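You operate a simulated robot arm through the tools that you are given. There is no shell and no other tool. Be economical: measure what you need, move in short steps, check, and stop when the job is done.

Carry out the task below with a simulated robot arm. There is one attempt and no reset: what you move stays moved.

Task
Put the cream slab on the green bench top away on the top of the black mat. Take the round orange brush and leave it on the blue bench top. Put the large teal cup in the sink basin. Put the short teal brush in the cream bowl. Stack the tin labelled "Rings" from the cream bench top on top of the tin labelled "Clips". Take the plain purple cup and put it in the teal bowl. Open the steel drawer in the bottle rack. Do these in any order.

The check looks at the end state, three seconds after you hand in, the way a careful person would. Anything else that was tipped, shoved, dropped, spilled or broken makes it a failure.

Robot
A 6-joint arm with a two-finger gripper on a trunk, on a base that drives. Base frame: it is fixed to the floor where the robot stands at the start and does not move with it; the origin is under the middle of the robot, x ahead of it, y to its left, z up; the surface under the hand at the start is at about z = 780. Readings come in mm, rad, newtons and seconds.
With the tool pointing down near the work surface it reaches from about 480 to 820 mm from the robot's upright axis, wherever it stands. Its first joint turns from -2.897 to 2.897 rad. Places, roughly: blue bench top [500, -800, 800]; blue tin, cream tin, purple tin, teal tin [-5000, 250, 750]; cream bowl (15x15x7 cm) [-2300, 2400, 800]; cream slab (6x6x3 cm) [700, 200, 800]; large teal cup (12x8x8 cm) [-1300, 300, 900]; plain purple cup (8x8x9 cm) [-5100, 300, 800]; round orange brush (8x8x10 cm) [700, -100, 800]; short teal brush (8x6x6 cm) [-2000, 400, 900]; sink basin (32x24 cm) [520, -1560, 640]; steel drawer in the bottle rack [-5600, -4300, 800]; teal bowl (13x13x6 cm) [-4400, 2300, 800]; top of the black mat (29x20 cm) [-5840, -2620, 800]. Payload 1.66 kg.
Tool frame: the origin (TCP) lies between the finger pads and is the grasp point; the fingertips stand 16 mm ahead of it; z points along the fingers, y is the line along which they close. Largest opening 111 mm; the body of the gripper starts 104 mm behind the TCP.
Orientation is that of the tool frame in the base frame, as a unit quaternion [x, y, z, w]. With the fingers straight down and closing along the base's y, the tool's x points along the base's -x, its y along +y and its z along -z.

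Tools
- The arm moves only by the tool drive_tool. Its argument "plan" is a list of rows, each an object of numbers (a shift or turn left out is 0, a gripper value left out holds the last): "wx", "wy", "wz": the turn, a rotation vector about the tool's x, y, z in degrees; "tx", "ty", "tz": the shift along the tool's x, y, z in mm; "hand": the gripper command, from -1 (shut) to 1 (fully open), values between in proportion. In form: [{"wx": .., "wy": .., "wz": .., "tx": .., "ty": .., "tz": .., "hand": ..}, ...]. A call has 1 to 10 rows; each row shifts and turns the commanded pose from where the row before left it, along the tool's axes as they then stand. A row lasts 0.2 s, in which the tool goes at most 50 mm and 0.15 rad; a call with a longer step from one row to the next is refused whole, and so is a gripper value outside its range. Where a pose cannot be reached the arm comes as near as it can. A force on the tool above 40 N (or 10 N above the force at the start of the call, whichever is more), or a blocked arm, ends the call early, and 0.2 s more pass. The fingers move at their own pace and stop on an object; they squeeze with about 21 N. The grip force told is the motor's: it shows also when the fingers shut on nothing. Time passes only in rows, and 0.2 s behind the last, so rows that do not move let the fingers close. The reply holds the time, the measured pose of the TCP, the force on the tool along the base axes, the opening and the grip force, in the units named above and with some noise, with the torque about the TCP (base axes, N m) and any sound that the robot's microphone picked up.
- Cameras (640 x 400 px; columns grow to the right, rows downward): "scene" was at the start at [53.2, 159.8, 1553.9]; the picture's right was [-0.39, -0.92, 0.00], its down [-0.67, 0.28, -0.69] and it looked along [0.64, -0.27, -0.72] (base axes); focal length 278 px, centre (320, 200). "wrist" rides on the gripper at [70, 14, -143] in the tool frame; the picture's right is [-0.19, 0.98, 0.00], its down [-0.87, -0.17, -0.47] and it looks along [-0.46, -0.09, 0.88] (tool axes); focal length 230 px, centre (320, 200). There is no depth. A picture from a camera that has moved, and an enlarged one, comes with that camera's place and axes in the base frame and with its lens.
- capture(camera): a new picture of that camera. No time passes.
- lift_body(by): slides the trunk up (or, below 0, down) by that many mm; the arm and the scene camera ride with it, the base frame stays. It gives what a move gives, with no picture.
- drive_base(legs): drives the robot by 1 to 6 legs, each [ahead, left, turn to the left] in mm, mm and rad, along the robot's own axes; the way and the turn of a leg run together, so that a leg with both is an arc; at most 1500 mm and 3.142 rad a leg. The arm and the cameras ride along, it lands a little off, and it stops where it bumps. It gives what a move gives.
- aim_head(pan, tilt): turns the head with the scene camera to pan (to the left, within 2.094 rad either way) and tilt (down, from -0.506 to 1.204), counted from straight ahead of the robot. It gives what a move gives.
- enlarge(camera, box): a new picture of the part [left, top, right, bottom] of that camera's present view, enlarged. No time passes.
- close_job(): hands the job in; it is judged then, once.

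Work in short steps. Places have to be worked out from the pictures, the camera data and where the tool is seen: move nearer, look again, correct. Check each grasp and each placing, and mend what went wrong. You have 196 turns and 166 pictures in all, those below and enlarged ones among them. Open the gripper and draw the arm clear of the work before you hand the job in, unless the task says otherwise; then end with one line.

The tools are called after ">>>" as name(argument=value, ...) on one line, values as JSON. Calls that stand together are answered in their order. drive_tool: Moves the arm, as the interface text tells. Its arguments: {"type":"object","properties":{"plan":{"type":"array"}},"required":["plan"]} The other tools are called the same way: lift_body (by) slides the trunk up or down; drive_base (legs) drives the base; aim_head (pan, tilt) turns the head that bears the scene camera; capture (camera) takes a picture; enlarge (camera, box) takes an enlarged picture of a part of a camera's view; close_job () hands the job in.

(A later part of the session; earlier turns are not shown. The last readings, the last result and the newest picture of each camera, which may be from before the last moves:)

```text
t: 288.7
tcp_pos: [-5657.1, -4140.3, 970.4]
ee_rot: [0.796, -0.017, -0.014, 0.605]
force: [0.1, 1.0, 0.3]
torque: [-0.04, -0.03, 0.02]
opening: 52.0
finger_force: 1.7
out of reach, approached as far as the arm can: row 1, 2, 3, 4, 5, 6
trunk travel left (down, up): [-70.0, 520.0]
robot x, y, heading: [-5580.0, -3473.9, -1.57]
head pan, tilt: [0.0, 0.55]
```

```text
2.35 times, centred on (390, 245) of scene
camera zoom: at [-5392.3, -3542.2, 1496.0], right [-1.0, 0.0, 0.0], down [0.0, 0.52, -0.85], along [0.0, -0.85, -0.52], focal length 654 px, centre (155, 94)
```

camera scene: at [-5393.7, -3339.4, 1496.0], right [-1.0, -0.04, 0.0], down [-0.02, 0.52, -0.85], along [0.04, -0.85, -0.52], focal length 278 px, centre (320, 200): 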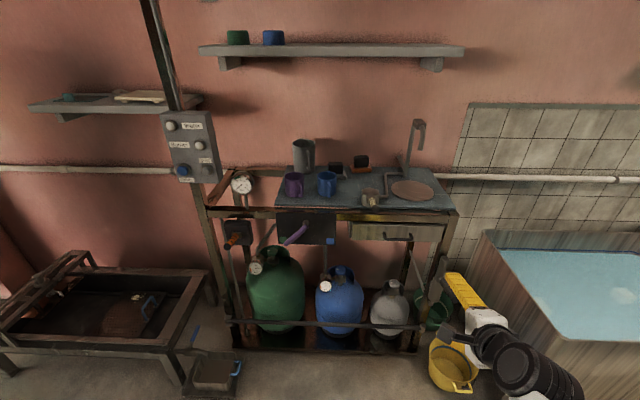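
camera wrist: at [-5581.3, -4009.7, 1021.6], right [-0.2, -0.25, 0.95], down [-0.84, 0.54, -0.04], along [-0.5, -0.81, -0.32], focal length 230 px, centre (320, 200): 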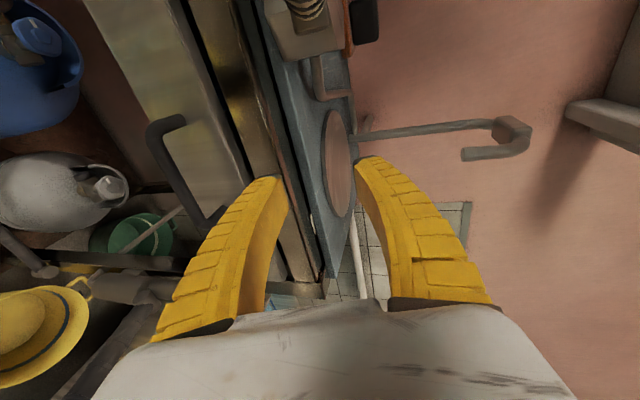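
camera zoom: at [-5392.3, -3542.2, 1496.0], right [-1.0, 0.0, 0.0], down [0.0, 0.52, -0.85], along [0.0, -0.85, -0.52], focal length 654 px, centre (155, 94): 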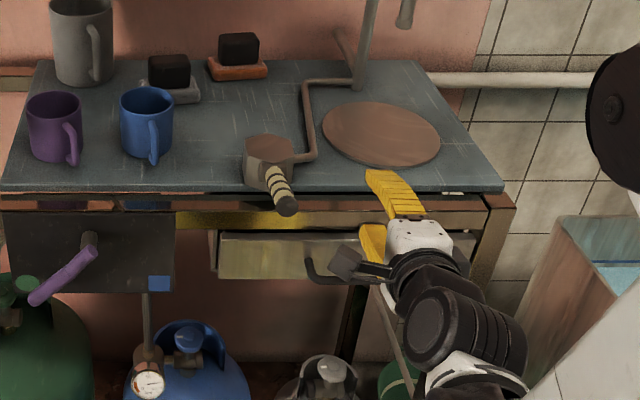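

In this attitude the arm can't get below z≈970. I back out north and reduce the tilt to about 32°, so that the fingers straddle the bar from above instead.

>>> drive_tool(plan=[{"ty": -10.7, "tz": -38.5}, {"ty": -10.7, "tz": -38.5}, {"ty": -10.7, "tz": -38.5}, {"wx": 8.4}, {"wx": 8.4}, {"wx": 8.4}, {"wx": 8.4}, {"wx": 8.4}, {"hand": -0.5}, {}])

>>> capture(camera="wrist")

```text
t: 290.9
tcp_pos: [-5656.8, -4042.8, 1021.8]
ee_rot: [0.959, -0.021, -0.006, 0.281]
force: [-0.7, 0.0, 0.1]
torque: [0.01, -0.04, 0.01]
opening: 30.6
finger_force: 2.3
out of reach, approached as far as the arm can: row 1, 2, 3
trunk travel left (down, up): [-70.0, 520.0]
robot x, y, heading: [-5581.4, -3473.5, -1.567]
head pan, tilt: [0.0, 0.55]
```

```text
59 pictures are left
camera wrist: at [-5582.4, -3980.5, 1149.2], right [-0.23, -0.82, 0.53], down [-0.85, 0.43, 0.31], along [-0.48, -0.38, -0.79], focal length 230 px, centre (320, 200)
```

wrist: 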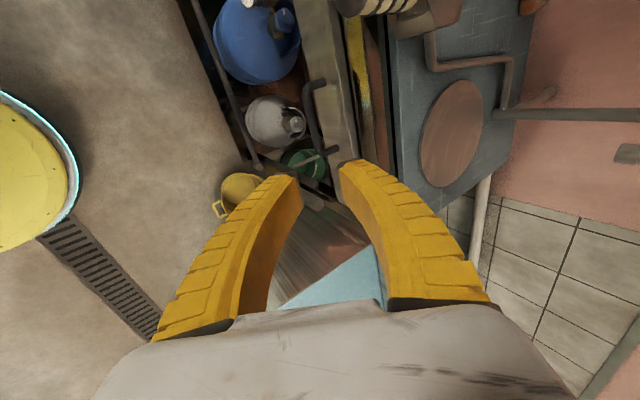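

Now I can see the bar well, about (-5640, -4151, 835). I move along to 70 mm short of it and check the alignment.

>>> drive_tool(plan=[{"tx": 5.5, "ty": -2.7, "tz": 36}, {"tx": 5.5, "ty": -2.7, "tz": 36}, {"tx": 5.5, "ty": -2.7, "tz": 36}, {"tx": 5.5, "ty": -2.7, "tz": 36}, {}])

>>> capture(camera="wrist")

>>> enlarge(camera="scene", box=[320, 180, 460, 300])

```text
t: 292.1
tcp_pos: [-5637.1, -4112.7, 894.8]
ee_rot: [0.959, -0.02, -0.007, 0.282]
force: [0.6, 0.2, -0.7]
torque: [-0.03, -0.01, 0.0]
opening: 30.6
finger_force: 2.1
trunk travel left (down, up): [-70.0, 520.0]
robot x, y, heading: [-5579.2, -3472.5, -1.566]
head pan, tilt: [0.0, 0.55]
```

```text
58 pictures are left
camera wrist: at [-5563.6, -4050.3, 1022.2], right [-0.23, -0.82, 0.53], down [-0.85, 0.43, 0.31], along [-0.48, -0.38, -0.79], focal length 230 px, centre (320, 200)
```

wrist: 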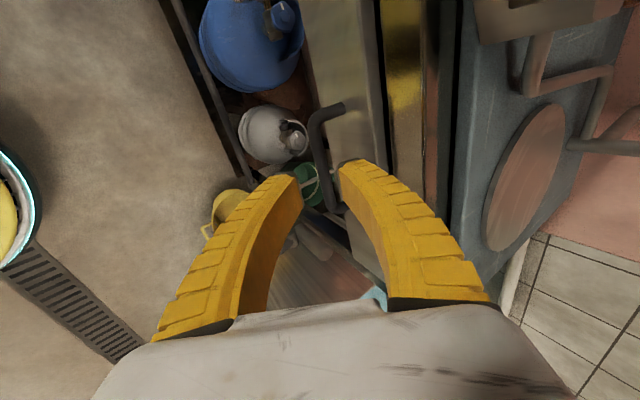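

```text
3.33 times, centred on (390, 240) of scene
camera zoom: at [-5392.2, -3542.3, 1496.0], right [-1.0, 0.0, 0.0], down [0.0, 0.52, -0.85], along [0.0, -0.85, -0.52], focal length 927 px, centre (87, 67)
```

zoom: 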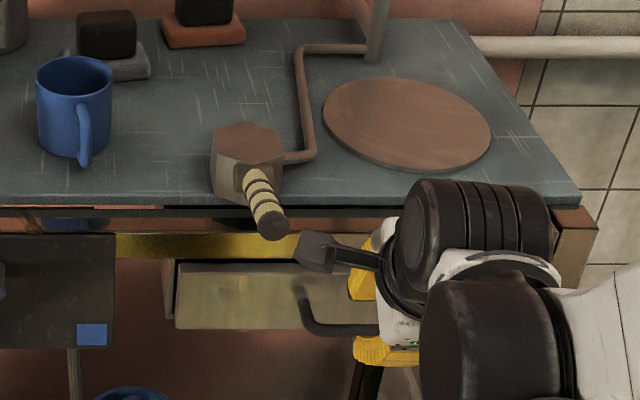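

The bar lies between the fingers, centre (-5636, -4153, 835). I advance 64 mm along the tool axis and close.

>>> drive_tool(plan=[{"ty": 1, "tz": 22}, {"ty": 1, "tz": 22}, {"tz": 11}, {"tz": 9}, {}])

>>> capture(camera="wrist")

```text
t: 293.3
tcp_pos: [-5637.5, -4148.2, 842.3]
ee_rot: [0.96, -0.02, -0.008, 0.281]
force: [0.8, -0.6, 1.0]
torque: [0.0, 0.02, -0.02]
opening: 30.4
finger_force: 2.0
trunk travel left (down, up): [-70.0, 520.0]
robot x, y, heading: [-5579.5, -3474.0, -1.569]
head pan, tilt: [0.0, 0.55]
```

```text
56 pictures are left
camera wrist: at [-5564.6, -4085.0, 969.5], right [-0.23, -0.82, 0.53], down [-0.85, 0.43, 0.31], along [-0.48, -0.38, -0.79], focal length 230 px, centre (320, 200)
```

wrist: 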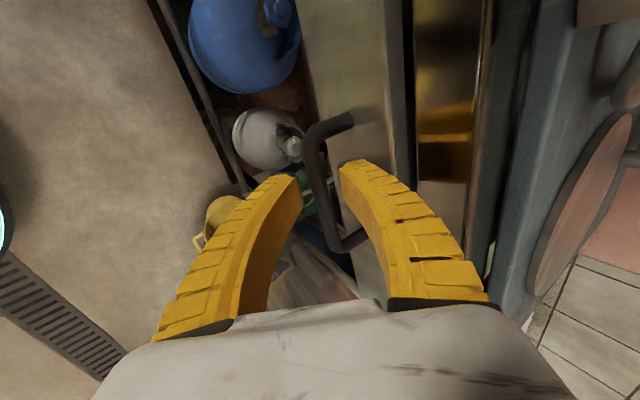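

The bar is centred between the fingers. I close on it.

>>> drive_tool(plan=[{"tz": 4, "hand": -0.5}, {"hand": -1}, {"hand": -1}, {"hand": -1}])

>>> capture(camera="wrist")

```text
t: 294.3
tcp_pos: [-5636.7, -4149.4, 839.3]
ee_rot: [0.959, -0.021, -0.007, 0.282]
force: [0.3, -1.3, 3.8]
torque: [-0.03, 0.23, 0.43]
opening: 8.7
finger_force: 34.1
trunk travel left (down, up): [-70.0, 520.0]
robot x, y, heading: [-5583.2, -3471.7, -1.566]
head pan, tilt: [0.0, 0.55]
```

```text
55 pictures are left
camera wrist: at [-5563.8, -4087.1, 966.3], right [-0.23, -0.82, 0.53], down [-0.85, 0.43, 0.31], along [-0.48, -0.38, -0.79], focal length 230 px, centre (320, 200)
```

wrist: 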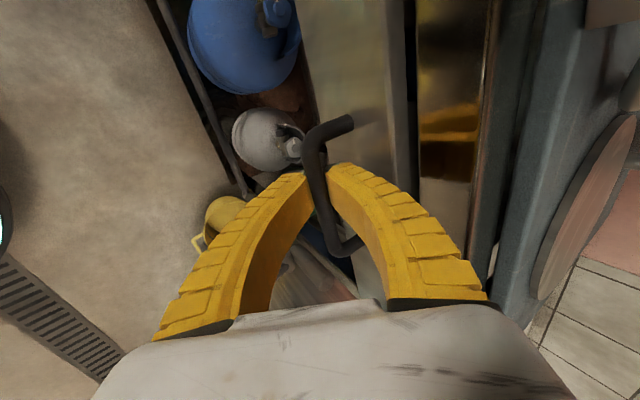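

The bar is gripped (8.7 mm). I pull straight north with the arm, 100 mm.

>>> drive_tool(plan=[{"tx": -0.9, "ty": -16.8, "tz": -10.8}, {"tx": -0.9, "ty": -16.8, "tz": -10.8}, {"tx": -0.9, "ty": -16.8, "tz": -10.8}, {"tx": -0.9, "ty": -16.8, "tz": -10.8}, {"tx": -0.9, "ty": -16.8, "tz": -10.8}, {}])

>>> capture(camera="wrist")

```text
t: 295.7
tcp_pos: [-5637.3, -4049.6, 838.7]
ee_rot: [0.959, -0.02, -0.006, 0.282]
force: [9.6, 1.2, 4.8]
torque: [-0.02, 0.39, 0.4]
opening: 11.1
finger_force: 34.7
trunk travel left (down, up): [-70.0, 520.0]
robot x, y, heading: [-5579.1, -3472.6, -1.572]
head pan, tilt: [0.0, 0.55]
```

```text
54 pictures are left
camera wrist: at [-5563.9, -3986.8, 965.0], right [-0.23, -0.82, 0.53], down [-0.85, 0.43, 0.31], along [-0.48, -0.38, -0.79], focal length 230 px, centre (320, 200)
```

wrist: 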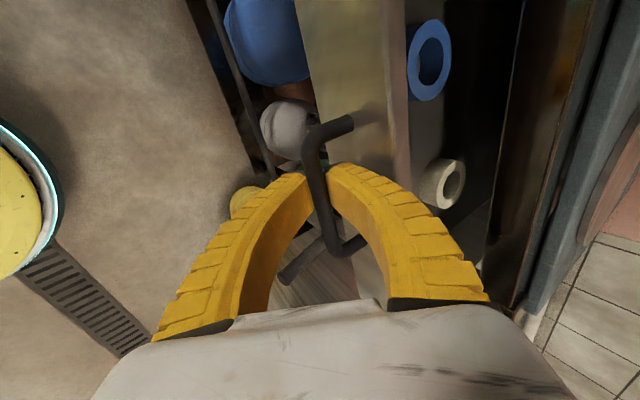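

The drawer is coming out with its contents visible. I pull a further 90 mm.

>>> drive_tool(plan=[{"tx": -0.9, "ty": -16.8, "tz": -10.8}, {"tx": -0.9, "ty": -16.8, "tz": -10.8}, {"tx": -0.9, "ty": -16.8, "tz": -10.8}, {"tx": -0.9, "ty": -16.8, "tz": -10.8}, {}])

>>> capture(camera="scene")

```text
t: 296.9
tcp_pos: [-5638.8, -3982.5, 860.3]
ee_rot: [0.96, -0.021, -0.007, 0.281]
force: [0.3, 0.9, 0.3]
torque: [0.0, -0.03, 0.03]
opening: 0.1
finger_force: 28.4
out of reach, approached as far as the arm can: row 2, 3, 4
trunk travel left (down, up): [-70.0, 520.0]
robot x, y, heading: [-5583.9, -3474.2, -1.569]
head pan, tilt: [0.0, 0.55]
```

```text
53 pictures are left
camera scene: at [-5392.3, -3542.1, 1496.0], right [-1.0, 0.0, 0.0], down [0.0, 0.52, -0.85], along [0.0, -0.85, -0.52], focal length 278 px, centre (320, 200)
```

scene: 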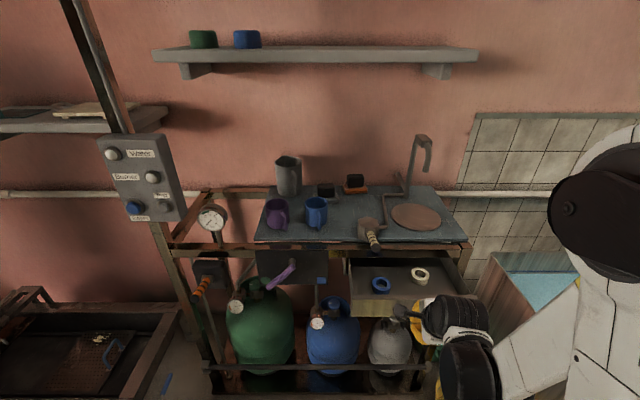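

The grip slipped off at the reach limit with the drawer about 130 mm out. I back the base 180 mm, re-open the fingers, and look for the bar to pull further.

>>> drive_tool(plan=[{"tz": -30}, {"hand": -0.5}, {}])

>>> drive_base(legs=[[-180, 0, 0]])

>>> drive_tool(plan=[{"ty": 16, "tz": 28}, {"ty": 16, "tz": 28}, {}])

>>> capture(camera="wrist")

```text
t: 297.7
tcp_pos: [-5638.8, -3965.5, 883.5]
ee_rot: [0.96, -0.02, -0.007, 0.281]
force: [-0.4, 0.2, -0.2]
torque: [-0.03, 0.04, -0.01]
opening: 30.7
finger_force: 1.7
trunk travel left (down, up): [-70.0, 520.0]
robot x, y, heading: [-5587.0, -3472.3, -1.568]
head pan, tilt: [0.0, 0.55]
```

```text
t: 299.2
tcp_pos: [-5638.6, -3780.5, 884.5]
ee_rot: [0.959, -0.022, -0.006, 0.281]
force: [-0.2, -0.7, -0.2]
torque: [-0.03, 0.02, 0.01]
opening: 30.3
finger_force: 1.5
trunk travel left (down, up): [-70.0, 520.0]
robot x, y, heading: [-5581.1, -3290.0, -1.571]
head pan, tilt: [0.0, 0.55]
```

```text
t: 300.0
tcp_pos: [-5642.2, -3837.5, 855.8]
ee_rot: [0.959, -0.022, -0.007, 0.281]
force: [-0.2, -0.1, -0.4]
torque: [-0.01, -0.01, 0.03]
opening: 30.4
finger_force: 1.6
trunk travel left (down, up): [-70.0, 520.0]
robot x, y, heading: [-5583.3, -3290.0, -1.572]
head pan, tilt: [0.0, 0.55]
```

```text
52 pictures are left
camera wrist: at [-5569.2, -3775.2, 981.8], right [-0.23, -0.82, 0.53], down [-0.85, 0.43, 0.31], along [-0.48, -0.38, -0.79], focal length 230 px, centre (320, 200)
```

wrist: 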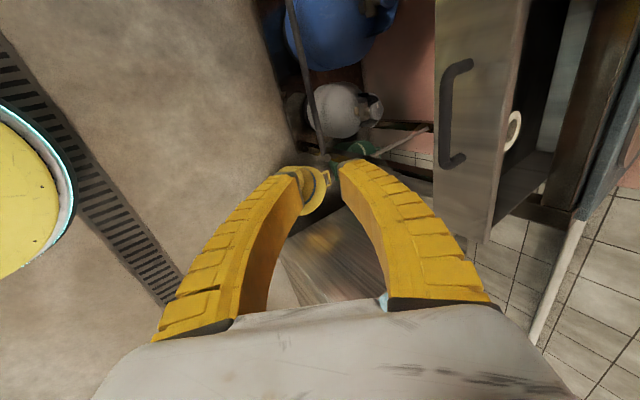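

The bar is at about (-5637, -4004, 838): the drawer is 150 mm out. I regrip it and pull further.

>>> drive_tool(plan=[{"tx": 3, "ty": 43, "tz": 11.8}, {"tx": 3, "ty": 43, "tz": 11.8}, {"tx": 3, "ty": 43, "tz": 11.8}, {}, {"ty": 1, "tz": 22}, {"ty": 1, "tz": 22}, {"tz": 11}, {"tz": 11}, {}])

>>> capture(camera="wrist")

```text
t: 302.0
tcp_pos: [-5641.7, -4001.2, 838.6]
ee_rot: [0.959, -0.021, -0.007, 0.282]
force: [-0.3, 0.2, 0.3]
torque: [0.0, -0.01, -0.01]
opening: 30.4
finger_force: 1.6
trunk travel left (down, up): [-70.0, 520.0]
robot x, y, heading: [-5583.3, -3287.2, -1.567]
head pan, tilt: [0.0, 0.55]
```

```text
51 pictures are left
camera wrist: at [-5569.4, -3940.0, 966.6], right [-0.23, -0.82, 0.53], down [-0.85, 0.43, 0.31], along [-0.48, -0.38, -0.79], focal length 230 px, centre (320, 200)
```

wrist: 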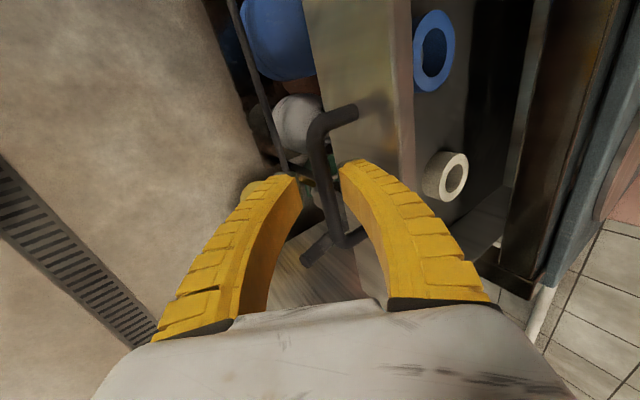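

The bar is again between the fingers. I close and pull 80 mm north.

>>> drive_tool(plan=[{"hand": -1}, {}, {}, {"tx": -0.9, "ty": -16.8, "tz": -10.8}, {"tx": -0.9, "ty": -16.8, "tz": -10.8}, {"tx": -0.9, "ty": -16.8, "tz": -10.8}, {"tx": -0.9, "ty": -16.8, "tz": -10.8}, {}])

>>> capture(camera="wrist")

```text
t: 303.6
tcp_pos: [-5642.4, -3928.2, 843.1]
ee_rot: [0.958, -0.023, -0.007, 0.287]
force: [-1.9, -3.1, 7.1]
torque: [-0.04, 0.51, 0.31]
opening: 6.7
finger_force: 34.0
trunk travel left (down, up): [-70.0, 520.0]
robot x, y, heading: [-5580.1, -3293.5, -1.57]
head pan, tilt: [0.0, 0.55]
stopped in row 8: the force on the tool passed its limit at 46 N (the readings are from after the stop); the commanded pose is now the measured one
```

```text
50 pictures are left
camera wrist: at [-5569.5, -3864.3, 968.3], right [-0.23, -0.81, 0.54], down [-0.85, 0.44, 0.3], along [-0.48, -0.39, -0.79], focal length 230 px, centre (320, 200)
```

wrist: 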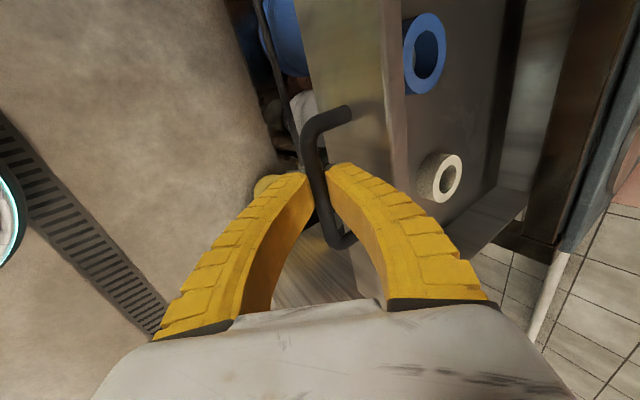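

The drawer hit its stop, about 225 mm out: fully open. I open the fingers and withdraw along the tool axis.

>>> drive_tool(plan=[{"hand": -0.45}, {}, {"tz": -15}, {"tz": -25}, {"tz": -40}, {"tz": -40}, {"tz": -40}])

>>> lift_body(by=200)

>>> enlarge(camera="scene", box=[240, 180, 540, 390])

```text
t: 305.2
tcp_pos: [-5637.4, -3838.5, 978.4]
ee_rot: [0.958, -0.022, -0.007, 0.287]
force: [0.6, 0.3, -0.4]
torque: [0.02, 0.0, 0.04]
opening: 33.2
finger_force: 1.6
trunk travel left (down, up): [-70.0, 520.0]
robot x, y, heading: [-5580.4, -3291.0, -1.575]
head pan, tilt: [0.0, 0.55]
```

```text
t: 307.4
tcp_pos: [-5638.8, -3838.8, 1177.6]
ee_rot: [0.958, -0.022, -0.007, 0.285]
force: [0.4, -0.4, 0.8]
torque: [0.0, -0.01, -0.03]
opening: 33.3
finger_force: 2.5
trunk travel left (down, up): [-270.0, 320.0]
robot x, y, heading: [-5579.7, -3286.7, -1.573]
head pan, tilt: [0.0, 0.55]
```

```text
1.90 times, centred on (390, 285) of scene
camera zoom: at [-5392.4, -3358.7, 1695.9], right [-1.0, 0.0, 0.0], down [0.0, 0.52, -0.85], along [0.0, -0.85, -0.52], focal length 530 px, centre (187, 38)
```

zoom: 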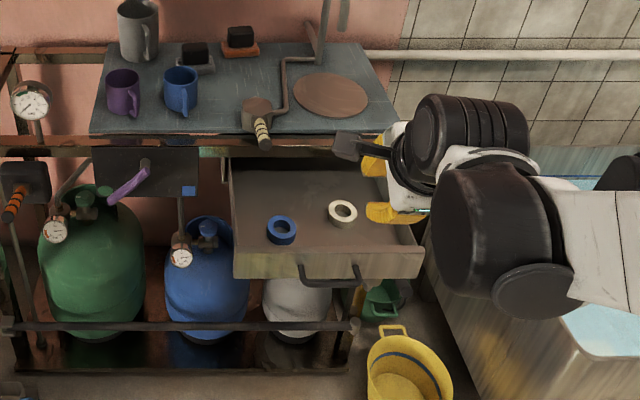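

The drawer stands open with its contents undisturbed. I restore the hand to vertical and drive back round to the north side of the third island for the tins.

>>> drive_tool(plan=[{"wx": 8.3}, {"wx": 8.3}, {"wx": 8.3}, {"wx": 8.1}, {"wz": -8.41}, {"wz": -8.41}, {"wz": -8.41}, {"wz": -8.41}, {"wz": -8.41}, {"wz": -8.41}])

>>> drive_tool(plan=[{"wz": -8.41}, {"wz": -8.41}, {"wz": -8.41}, {"wz": -8.41}, {"wz": -6, "hand": 1}, {}])

>>> drive_base(legs=[[0, -1440, 0], [-1500, 0, 0], [-1250, 0, 0]])

>>> aim_head(pan=2.05, tilt=0.4)

>>> capture(camera="scene")

```text
t: 309.6
tcp_pos: [-5637.8, -3838.5, 1176.3]
ee_rot: [0.914, 0.407, -0.001, 0.002]
force: [0.5, 0.2, 0.3]
torque: [-0.01, 0.01, -0.01]
opening: 33.1
finger_force: 1.8
trunk travel left (down, up): [-270.0, 320.0]
robot x, y, heading: [-5581.6, -3289.3, -1.57]
head pan, tilt: [0.0, 0.55]
```

```text
t: 311.0
tcp_pos: [-5638.8, -3838.2, 1177.5]
ee_rot: [0.721, 0.693, -0.001, 0.001]
force: [0.6, -0.2, 0.9]
torque: [-0.02, 0.02, 0.03]
opening: 110.9
finger_force: 0.1
trunk travel left (down, up): [-270.0, 320.0]
robot x, y, heading: [-5581.8, -3289.6, -1.572]
head pan, tilt: [0.0, 0.55]
```

```text
t: 331.1
tcp_pos: [-7176.7, -1135.2, 1178.2]
ee_rot: [0.71, 0.704, -0.001, 0.002]
force: [-0.8, 0.8, 0.1]
torque: [0.0, 0.01, 0.0]
opening: 110.8
finger_force: 0.1
trunk travel left (down, up): [-270.0, 320.0]
robot x, y, heading: [-7139.7, -585.3, -1.534]
head pan, tilt: [0.0, 0.55]
```

```text
t: 333.1
tcp_pos: [-7176.0, -1134.7, 1177.6]
ee_rot: [0.709, 0.705, -0.001, 0.001]
force: [0.3, 0.7, 0.2]
torque: [0.02, 0.0, -0.02]
opening: 110.9
finger_force: 0.1
trunk travel left (down, up): [-270.0, 320.0]
robot x, y, heading: [-7138.7, -586.0, -1.536]
head pan, tilt: [2.051, 0.4]
```

```text
48 pictures are left
camera scene: at [-6870.3, -510.1, 1709.7], right [0.49, -0.87, 0.0], down [-0.34, -0.19, -0.92], along [0.8, 0.45, -0.39], focal length 278 px, centre (320, 200)
```

scene: 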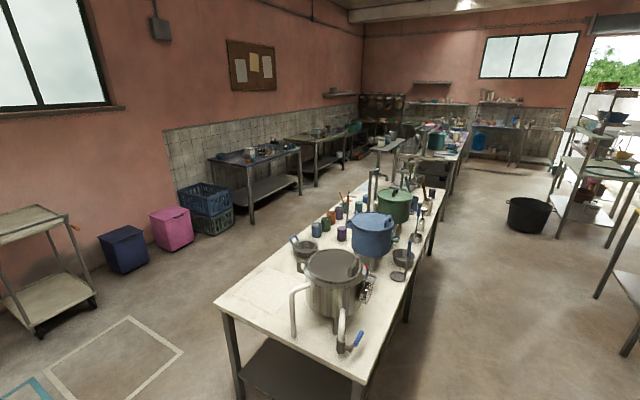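

The west end and north aisle are clear. I continue north, then east to the tins, facing the island.

>>> drive_base(legs=[[-1490, 0, 0], [0, 0, -0.035], [0, 1500, 0], [0, 560, 0]])

>>> aim_head(pan=-0.1, tilt=0.8)

>>> capture(camera="scene")

>>> capture(camera="wrist")

```text
t: 351.0
tcp_pos: [-5160.8, 322.6, 1177.8]
ee_rot: [0.736, 0.677, -0.001, 0.002]
force: [0.1, 0.4, 0.0]
torque: [0.01, 0.03, -0.03]
opening: 110.9
finger_force: 0.1
trunk travel left (down, up): [-270.0, 320.0]
robot x, y, heading: [-5079.8, 866.6, -1.606]
head pan, tilt: [2.051, 0.4]
```

```text
t: 353.0
tcp_pos: [-5160.7, 323.3, 1178.0]
ee_rot: [0.737, 0.676, -0.001, 0.001]
force: [-0.9, 0.1, 0.8]
torque: [-0.01, -0.01, -0.03]
opening: 110.6
finger_force: 0.1
trunk travel left (down, up): [-270.0, 320.0]
robot x, y, heading: [-5086.1, 871.7, -1.607]
head pan, tilt: [-0.099, 0.799]
```

```text
47 pictures are left
camera scene: at [-4904.1, 804.2, 1674.6], right [-0.99, 0.14, 0.0], down [0.1, 0.71, -0.7], along [-0.1, -0.69, -0.72], focal length 278 px, centre (320, 200)
```

scene: 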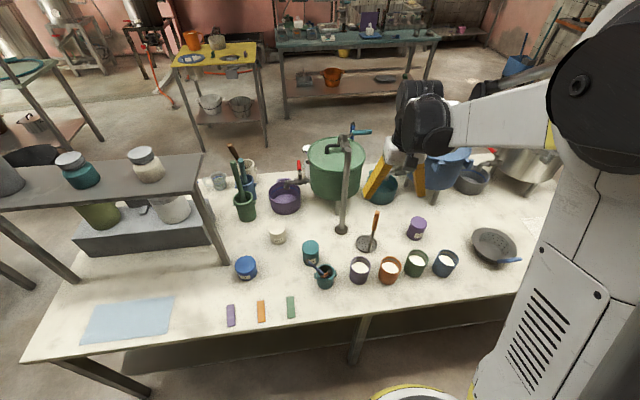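

```text
46 pictures are left
camera wrist: at [-5141.6, 392.4, 1319.5], right [0.96, -0.27, 0.0], down [-0.24, -0.85, 0.48], along [-0.13, -0.46, -0.88], focal length 230 px, centre (320, 200)
```

wrist: 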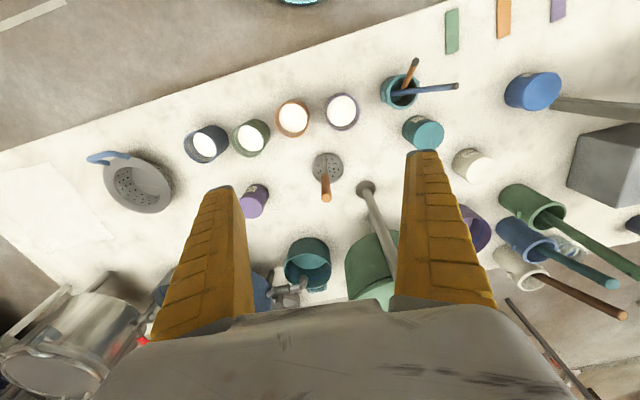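

I see four tins (blue, cream, teal, purple) and a row of filled cups. I enlarge to read labels and see the cups.

>>> enlarge(camera="scene", box=[220, 200, 340, 300])

>>> enlarge(camera="scene", box=[340, 200, 470, 300])

```text
4.00 times, centred on (280, 250) of scene
camera zoom: at [-4904.1, 804.2, 1674.6], right [-0.99, 0.14, 0.0], down [0.1, 0.71, -0.7], along [-0.1, -0.69, -0.72], focal length 1112 px, centre (480, 0)
```

zoom: 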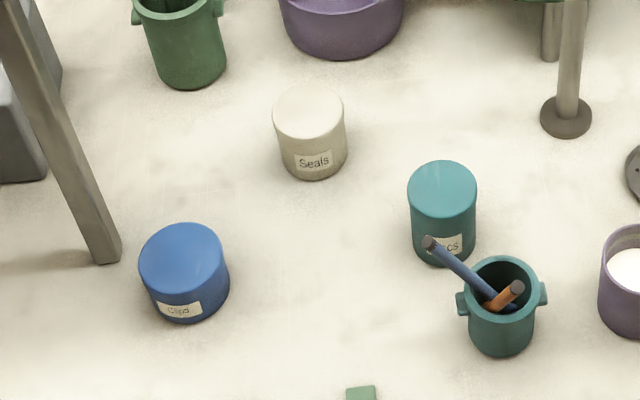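

```text
4.00 times, centred on (405, 250) of scene
camera zoom: at [-4904.1, 804.2, 1674.6], right [-0.99, 0.14, 0.0], down [0.1, 0.71, -0.7], along [-0.1, -0.69, -0.72], focal length 1112 px, centre (-20, 0)
```

zoom: 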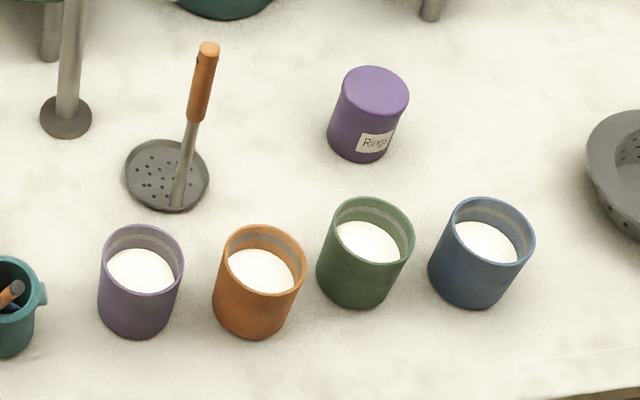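

Purple is "Rings", cream is "Seals". I zoom further on the teal and blue labels.

>>> enlarge(camera="scene", box=[320, 250, 344, 266])

>>> enlarge(camera="scene", box=[253, 270, 277, 286])

```text
16.00 times, centred on (332, 258) of scene
camera zoom: at [-4904.1, 804.2, 1674.6], right [-0.99, 0.14, 0.0], down [0.1, 0.71, -0.7], along [-0.1, -0.69, -0.72], focal length 4448 px, centre (128, -728)
```

zoom: 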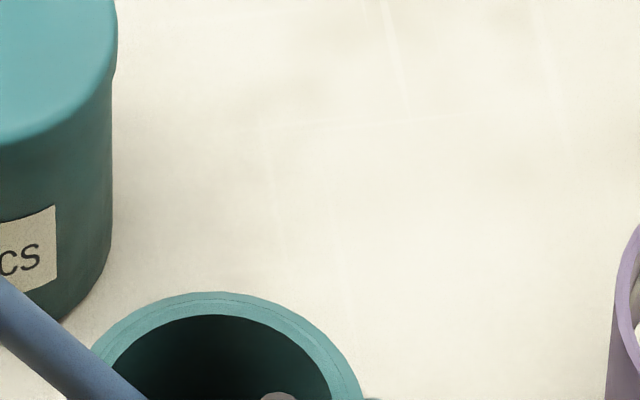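

```text
16.00 times, centred on (265, 278) of scene
camera zoom: at [-4904.1, 804.2, 1674.6], right [-0.99, 0.14, 0.0], down [0.1, 0.71, -0.7], along [-0.1, -0.69, -0.72], focal length 4448 px, centre (1200, -1048)
```

zoom: 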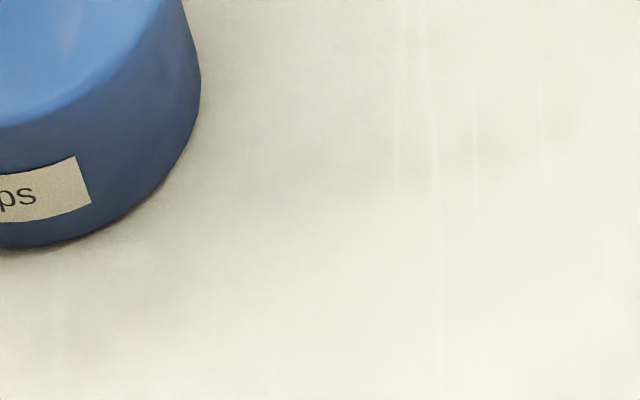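

The teal label ends in "cs"; blue ends in "ps". I read the blue one fully.

>>> enlarge(camera="scene", box=[233, 270, 257, 285])

```text
16.00 times, centred on (245, 278) of scene
camera zoom: at [-4904.1, 804.2, 1674.6], right [-0.99, 0.14, 0.0], down [0.1, 0.71, -0.7], along [-0.1, -0.69, -0.72], focal length 4448 px, centre (1520, -1040)
```

zoom: 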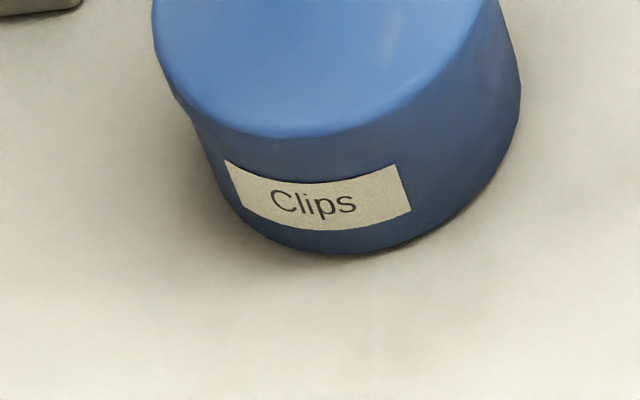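

The blue tin is "Clips"; purple is "Rings". Purple is near (-5385, 168), blue near (-4732, 258), both within reach from here. I move over toward the purple tin and look with the wrist camera.

>>> drive_tool(plan=[{"tx": -18.5, "ty": -35, "tz": 16}, {"tx": -18.5, "ty": -35, "tz": 16}, {"tx": -18.5, "ty": -35, "tz": 16}, {"tx": -18.5, "ty": -35, "tz": 16}, {"tx": -18.5, "ty": -35, "tz": 16}, {"tx": -18.5, "ty": -35, "tz": 16}, {}])

>>> capture(camera="wrist")

```text
t: 354.6
tcp_pos: [-5378.0, 229.3, 1083.3]
ee_rot: [0.736, 0.677, -0.002, 0.001]
force: [-0.1, 0.2, -0.3]
torque: [-0.05, 0.01, 0.03]
opening: 110.8
finger_force: 0.1
trunk travel left (down, up): [-270.0, 320.0]
robot x, y, heading: [-5080.9, 869.6, -1.612]
head pan, tilt: [-0.099, 0.799]
```

```text
40 pictures are left
camera wrist: at [-5359.5, 297.9, 1225.5], right [0.96, -0.27, 0.0], down [-0.24, -0.85, 0.48], along [-0.13, -0.46, -0.88], focal length 230 px, centre (320, 200)
```

wrist: 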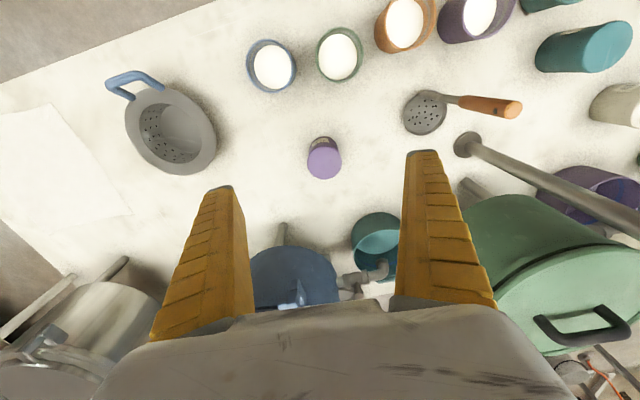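

Two wrist views agree on the lid at (-5392, 156, 807). I move over it, descend to about z=860 and check.

>>> drive_tool(plan=[{"tx": -37, "ty": -4}, {"tx": -37, "ty": -4}, {"tz": 45}, {"tz": 45}, {"tz": 45}, {"tz": 45}, {"tz": 40}, {}])

>>> capture(camera="wrist")

```text
t: 356.4
tcp_pos: [-5392.1, 154.8, 861.8]
ee_rot: [0.736, 0.677, -0.002, 0.001]
force: [0.3, -0.3, -0.1]
torque: [0.03, 0.0, 0.02]
opening: 110.9
finger_force: 0.0
trunk travel left (down, up): [-270.0, 320.0]
robot x, y, heading: [-5082.8, 870.2, -1.61]
head pan, tilt: [-0.099, 0.799]
```

```text
39 pictures are left
camera wrist: at [-5371.9, 223.2, 1003.0], right [0.96, -0.27, 0.0], down [-0.24, -0.85, 0.48], along [-0.13, -0.46, -0.88], focal length 230 px, centre (320, 200)
```

wrist: 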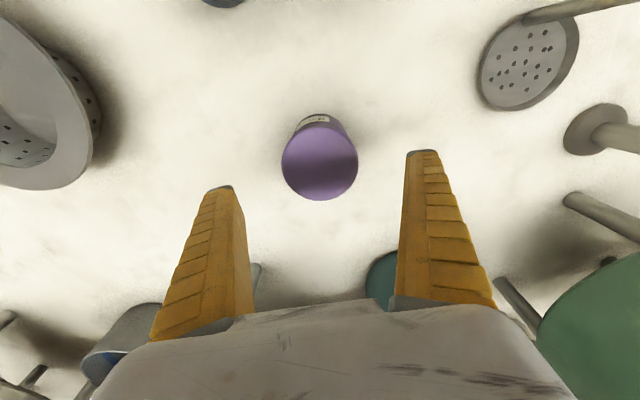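

The lid is well centred and near z≈795. I go down to z≈776 and close.

>>> drive_tool(plan=[{"tz": 40}, {"tz": 30}, {"tz": 16}, {}, {"hand": -1}, {"hand": -1}, {"hand": -1}])

>>> drive_tool(plan=[{"tz": -15}, {"tz": -35}, {}])

>>> capture(camera="wrist")

```text
t: 358.0
tcp_pos: [-5378.0, 191.2, 815.6]
ee_rot: [0.736, 0.677, -0.001, 0.002]
force: [-0.6, -0.1, 0.6]
torque: [-0.01, -0.02, 0.0]
opening: 0.0
finger_force: 21.2
out of reach, approached as far as the arm can: row 1, 2, 3
trunk travel left (down, up): [-270.0, 320.0]
robot x, y, heading: [-5080.5, 869.6, -1.608]
head pan, tilt: [-0.099, 0.799]
```

```text
t: 358.8
tcp_pos: [-5376.0, 194.0, 865.6]
ee_rot: [0.737, 0.676, -0.001, 0.0]
force: [-0.3, 0.0, -0.1]
torque: [-0.02, -0.01, -0.02]
opening: 0.0
finger_force: 20.9
trunk travel left (down, up): [-270.0, 320.0]
robot x, y, heading: [-5081.1, 871.9, -1.616]
head pan, tilt: [-0.099, 0.799]
```

```text
38 pictures are left
camera wrist: at [-5357.7, 262.3, 1008.1], right [0.96, -0.27, 0.0], down [-0.24, -0.85, 0.48], along [-0.13, -0.46, -0.88], focal length 230 px, centre (320, 200)
```

wrist: 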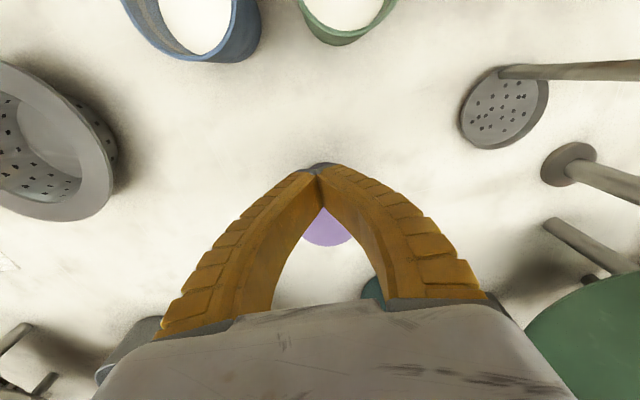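

The arm fell short (out of reach) and closed above the tin, which still stands. I rise, open, drive the base closer and lower the trunk.

>>> drive_tool(plan=[{"tz": -45}, {"tz": -45}, {"tz": -45}, {"tx": 40, "hand": 1}, {"tx": 40}])

>>> drive_base(legs=[[0, 0, 0.04], [90, -180, 0]])

>>> lift_body(by=-120)

>>> capture(camera="wrist")

```text
t: 360.0
tcp_pos: [-5369.7, 274.3, 1004.4]
ee_rot: [0.736, 0.677, -0.002, 0.001]
force: [-0.4, -0.1, 0.2]
torque: [-0.03, 0.01, -0.03]
opening: 110.8
finger_force: 0.0
trunk travel left (down, up): [-270.0, 320.0]
robot x, y, heading: [-5082.7, 869.4, -1.609]
head pan, tilt: [-0.099, 0.799]
```

```text
t: 362.0
tcp_pos: [-5530.7, 174.6, 1003.0]
ee_rot: [0.724, 0.69, -0.001, 0.001]
force: [-0.2, -0.8, -0.1]
torque: [-0.01, -0.03, 0.01]
opening: 110.8
finger_force: 0.0
trunk travel left (down, up): [-270.0, 320.0]
robot x, y, heading: [-5261.5, 787.0, -1.569]
head pan, tilt: [-0.099, 0.799]
```

```text
t: 363.5
tcp_pos: [-5529.8, 175.4, 884.2]
ee_rot: [0.723, 0.691, -0.002, 0.002]
force: [-0.2, -0.2, 0.5]
torque: [-0.02, -0.01, 0.01]
opening: 110.9
finger_force: 0.0
trunk travel left (down, up): [-150.0, 440.0]
robot x, y, heading: [-5265.0, 782.2, -1.573]
head pan, tilt: [-0.099, 0.799]
```

```text
37 pictures are left
camera wrist: at [-5512.8, 244.5, 1025.6], right [0.97, -0.23, 0.0], down [-0.21, -0.85, 0.48], along [-0.11, -0.46, -0.88], focal length 230 px, centre (320, 200)
```

wrist: 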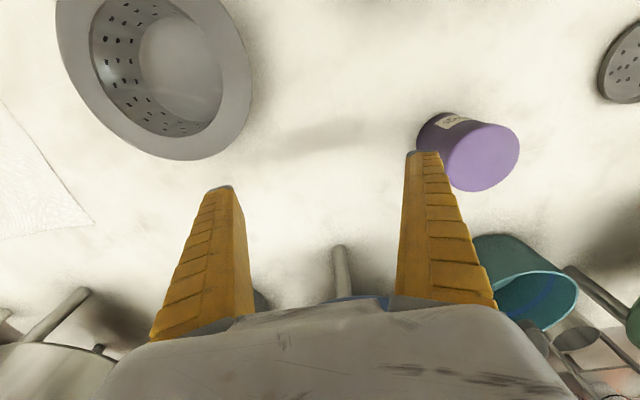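

The lid now reads near (-5368, 136). I move over it and check.

>>> drive_tool(plan=[{"tx": -7.5, "ty": 40.4}, {"tx": -7.5, "ty": 40.4}, {"tx": -7.5, "ty": 40.4}, {"tx": -7.5, "ty": 40.4}, {"tz": 15}, {}])

>>> capture(camera="wrist")

```text
t: 364.9
tcp_pos: [-5371.3, 136.6, 867.9]
ee_rot: [0.722, 0.691, -0.001, 0.001]
force: [0.3, -0.1, 0.3]
torque: [-0.01, -0.02, 0.01]
opening: 111.0
finger_force: 0.1
trunk travel left (down, up): [-150.0, 440.0]
robot x, y, heading: [-5258.8, 788.9, -1.574]
head pan, tilt: [-0.099, 0.799]
```

```text
36 pictures are left
camera wrist: at [-5353.1, 205.4, 1009.9], right [0.97, -0.23, 0.0], down [-0.21, -0.85, 0.48], along [-0.11, -0.46, -0.88], focal length 230 px, centre (320, 200)
```

wrist: 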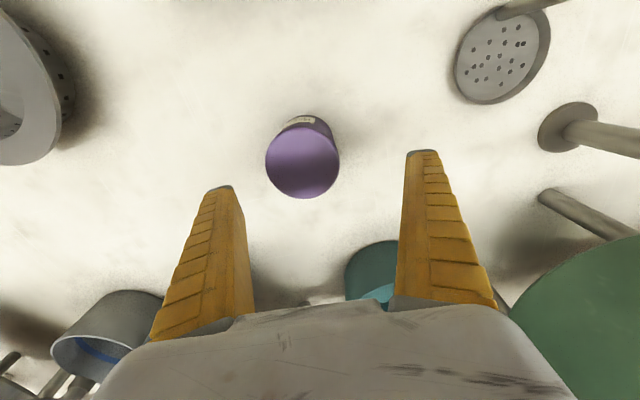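

The lid centre is (-5384, 142, 800). I correct by 13 mm west, go down 90 mm and close.

>>> drive_tool(plan=[{"tx": 4.5, "ty": -13.5}, {"tz": 40}, {"tz": 35}, {"tz": 16}, {}, {"hand": -1}, {"hand": -1}, {"hand": -1}])

```text
t: 366.7
tcp_pos: [-5383.1, 141.4, 778.2]
ee_rot: [0.723, 0.691, -0.001, 0.001]
force: [0.4, -0.5, 0.7]
torque: [-0.02, 0.02, 0.04]
opening: 59.8
finger_force: 20.6
trunk travel left (down, up): [-150.0, 440.0]
robot x, y, heading: [-5263.3, 784.3, -1.572]
head pan, tilt: [-0.099, 0.799]
```

The tin is gripped (60 mm). I lift it well clear and drive east toward the blue tin.

>>> drive_tool(plan=[{"tz": -20}, {"tz": -45}, {"tz": -45}, {"tz": -45}, {"tz": -45}, {"tx": 40}, {"tx": 40}, {}])

>>> lift_body(by=150)

>>> drive_base(legs=[[0, 440, 0]])

>>> aim_head(pan=0.25, tilt=0.9)

>>> capture(camera="wrist")

>>> capture(camera="scene")

```text
t: 368.5
tcp_pos: [-5379.5, 221.8, 976.0]
ee_rot: [0.722, 0.691, -0.001, 0.0]
force: [0.4, -0.1, -1.4]
torque: [-0.04, 0.01, -0.01]
opening: 59.5
finger_force: 21.3
trunk travel left (down, up): [-150.0, 440.0]
robot x, y, heading: [-5266.2, 780.8, -1.573]
head pan, tilt: [-0.099, 0.799]
```

```text
t: 370.2
tcp_pos: [-5380.3, 220.9, 1127.6]
ee_rot: [0.723, 0.691, -0.001, 0.001]
force: [-0.7, 0.5, -2.2]
torque: [0.03, 0.04, -0.02]
opening: 59.7
finger_force: 20.8
trunk travel left (down, up): [-300.0, 290.0]
robot x, y, heading: [-5264.6, 779.4, -1.569]
head pan, tilt: [-0.099, 0.799]
```

```text
t: 372.9
tcp_pos: [-4943.7, 218.8, 1125.7]
ee_rot: [0.727, 0.687, -0.001, 0.001]
force: [-0.4, -0.4, -2.3]
torque: [0.02, 0.04, -0.03]
opening: 59.7
finger_force: 21.2
trunk travel left (down, up): [-300.0, 290.0]
robot x, y, heading: [-4820.4, 777.7, -1.584]
head pan, tilt: [-0.099, 0.799]
```

```text
t: 373.8
tcp_pos: [-4943.6, 219.9, 1126.2]
ee_rot: [0.727, 0.686, -0.001, 0.001]
force: [0.1, 0.1, -2.9]
torque: [0.01, -0.01, 0.0]
opening: 59.6
finger_force: 20.6
trunk travel left (down, up): [-300.0, 290.0]
robot x, y, heading: [-4826.1, 780.5, -1.583]
head pan, tilt: [0.25, 0.901]
```

```text
35 pictures are left
camera wrist: at [-4925.6, 288.0, 1268.4], right [0.97, -0.25, 0.0], down [-0.22, -0.85, 0.48], along [-0.12, -0.46, -0.88], focal length 230 px, centre (320, 200)
```

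wrist: 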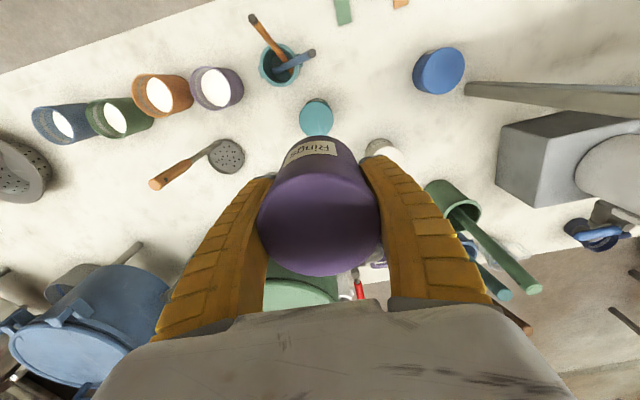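

```text
34 pictures are left
camera scene: at [-4614.2, 724.7, 1696.7], right [-0.97, -0.23, 0.0], down [-0.18, 0.76, -0.62], along [0.14, -0.6, -0.78], focal length 278 px, centre (320, 200)
```

scene: 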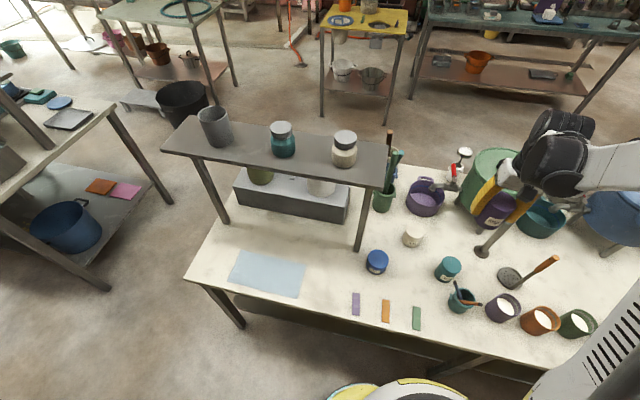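

The blue lid triangulates to (-4713, 239, 795); a shelf corner is close by at about (-4685, 190, 1117). I bring the tin over, biased slightly north-west, and descend part of the way.

>>> drive_tool(plan=[{"tx": 7.6, "ty": 44}, {"tx": 7.6, "ty": 44}, {"tx": 7.6, "ty": 44}, {"tx": 7.6, "ty": 44}, {"tx": 7.6, "ty": 44}, {}])

>>> lift_body(by=-220)

>>> capture(camera="wrist")

>>> enlarge(camera="scene", box=[280, 120, 480, 300])

```text
t: 375.2
tcp_pos: [-4721.7, 244.8, 1127.7]
ee_rot: [0.727, 0.687, -0.001, 0.001]
force: [0.6, -0.3, -2.9]
torque: [0.01, -0.03, 0.0]
opening: 59.5
finger_force: 20.6
trunk travel left (down, up): [-300.0, 290.0]
robot x, y, heading: [-4819.8, 777.6, -1.588]
head pan, tilt: [0.25, 0.901]
```

```text
t: 377.5
tcp_pos: [-4721.2, 245.9, 908.3]
ee_rot: [0.727, 0.687, -0.001, 0.002]
force: [0.0, -0.3, -2.2]
torque: [0.04, 0.0, -0.01]
opening: 59.3
finger_force: 20.7
trunk travel left (down, up): [-80.0, 510.0]
robot x, y, heading: [-4822.5, 774.6, -1.585]
head pan, tilt: [0.25, 0.901]
```

```text
33 pictures are left
camera wrist: at [-4703.4, 314.5, 1050.5], right [0.97, -0.25, 0.0], down [-0.22, -0.85, 0.48], along [-0.12, -0.46, -0.88], focal length 230 px, centre (320, 200)
```

wrist: 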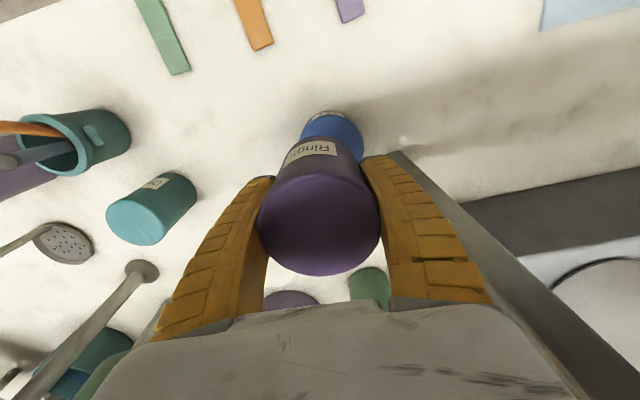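

```text
2.22 times, centred on (380, 210) of scene
camera zoom: at [-4614.2, 724.8, 1476.8], right [-0.97, -0.23, 0.0], down [-0.18, 0.76, -0.62], along [0.15, -0.6, -0.78], focal length 618 px, centre (187, 178)
```

zoom: 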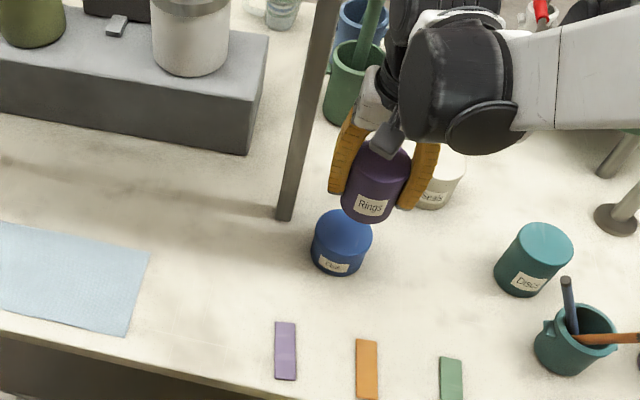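

Blue's centre is near (-4706, 244); I shift 9 mm east (an offset of a few mm remains, safe for the post) and descend until contact.

>>> drive_tool(plan=[{"ty": 9, "tx": -2}, {"tz": 25}, {"tz": 15}, {"tz": 6}, {"tz": 6}, {"tz": 5}, {"tz": 5}, {}])

>>> enlarge(camera="scene", box=[320, 160, 440, 260])

```text
t: 379.3
tcp_pos: [-4711.2, 242.6, 845.7]
ee_rot: [0.727, 0.686, -0.001, 0.002]
force: [-0.9, -0.1, -1.9]
torque: [0.01, -0.02, 0.02]
opening: 59.5
finger_force: 20.9
trunk travel left (down, up): [-80.0, 510.0]
robot x, y, heading: [-4823.8, 779.7, -1.593]
head pan, tilt: [0.25, 0.901]
```

```text
4.00 times, centred on (380, 210) of scene
camera zoom: at [-4614.1, 724.7, 1476.7], right [-0.97, -0.23, 0.0], down [-0.18, 0.76, -0.62], along [0.15, -0.6, -0.78], focal length 1112 px, centre (80, 160)
```

zoom: 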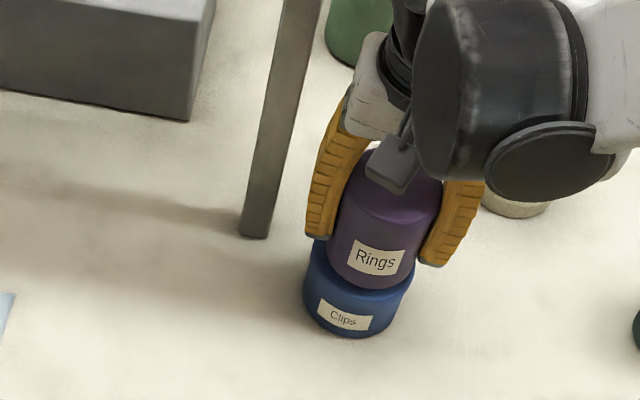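

The tin is nearly down, aligned within ~8 mm. I nudge 4 mm east and continue to contact.

>>> drive_tool(plan=[{"ty": 4, "tz": 3}, {"tz": 4}, {"tz": 4}, {"tz": 3}, {"tz": 3}, {"tz": 3}])

```text
t: 380.7
tcp_pos: [-4710.0, 243.0, 827.1]
ee_rot: [0.727, 0.686, -0.002, 0.002]
force: [3.0, 3.9, 19.1]
torque: [0.05, -0.08, 0.06]
opening: 62.3
finger_force: 20.8
trunk travel left (down, up): [-80.0, 510.0]
robot x, y, heading: [-4821.9, 779.5, -1.586]
head pan, tilt: [0.25, 0.901]
```

Contact (19 N). I relieve slightly, open a little, and check.

>>> drive_tool(plan=[{"tz": -3}, {"hand": 0.45}, {}, {}])

>>> drive_tool(plan=[{"tz": -15}, {"tz": -30}, {"tz": -40}, {"tz": -40}, {"tz": -40}, {}])

>>> enlarge(camera="scene", box=[320, 160, 440, 260])

```text
t: 381.7
tcp_pos: [-4708.5, 242.5, 830.3]
ee_rot: [0.727, 0.687, -0.001, 0.002]
force: [0.7, -0.3, -0.2]
torque: [0.01, 0.01, 0.02]
opening: 81.8
finger_force: 1.0
trunk travel left (down, up): [-80.0, 510.0]
robot x, y, heading: [-4822.6, 781.8, -1.586]
head pan, tilt: [0.25, 0.901]
```

```text
t: 383.1
tcp_pos: [-4708.4, 241.8, 999.1]
ee_rot: [0.727, 0.686, -0.002, 0.001]
force: [0.1, -0.6, 0.2]
torque: [-0.02, 0.02, -0.03]
opening: 81.7
finger_force: 0.7
trunk travel left (down, up): [-80.0, 510.0]
robot x, y, heading: [-4822.7, 781.7, -1.583]
head pan, tilt: [0.25, 0.901]
```

```text
4.00 times, centred on (380, 210) of scene
camera zoom: at [-4614.2, 725.1, 1476.7], right [-0.97, -0.23, 0.0], down [-0.18, 0.76, -0.62], along [0.15, -0.6, -0.78], focal length 1112 px, centre (80, 160)
```

zoom: 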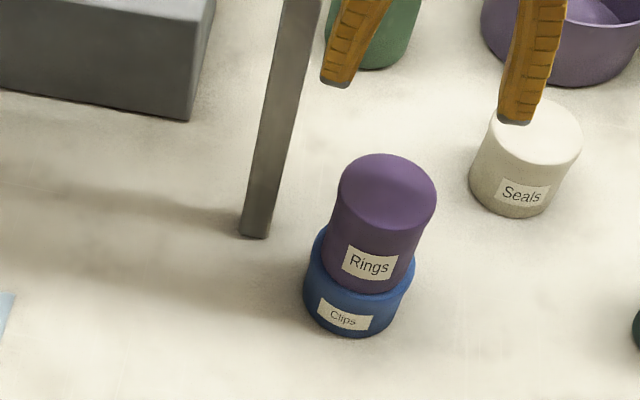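

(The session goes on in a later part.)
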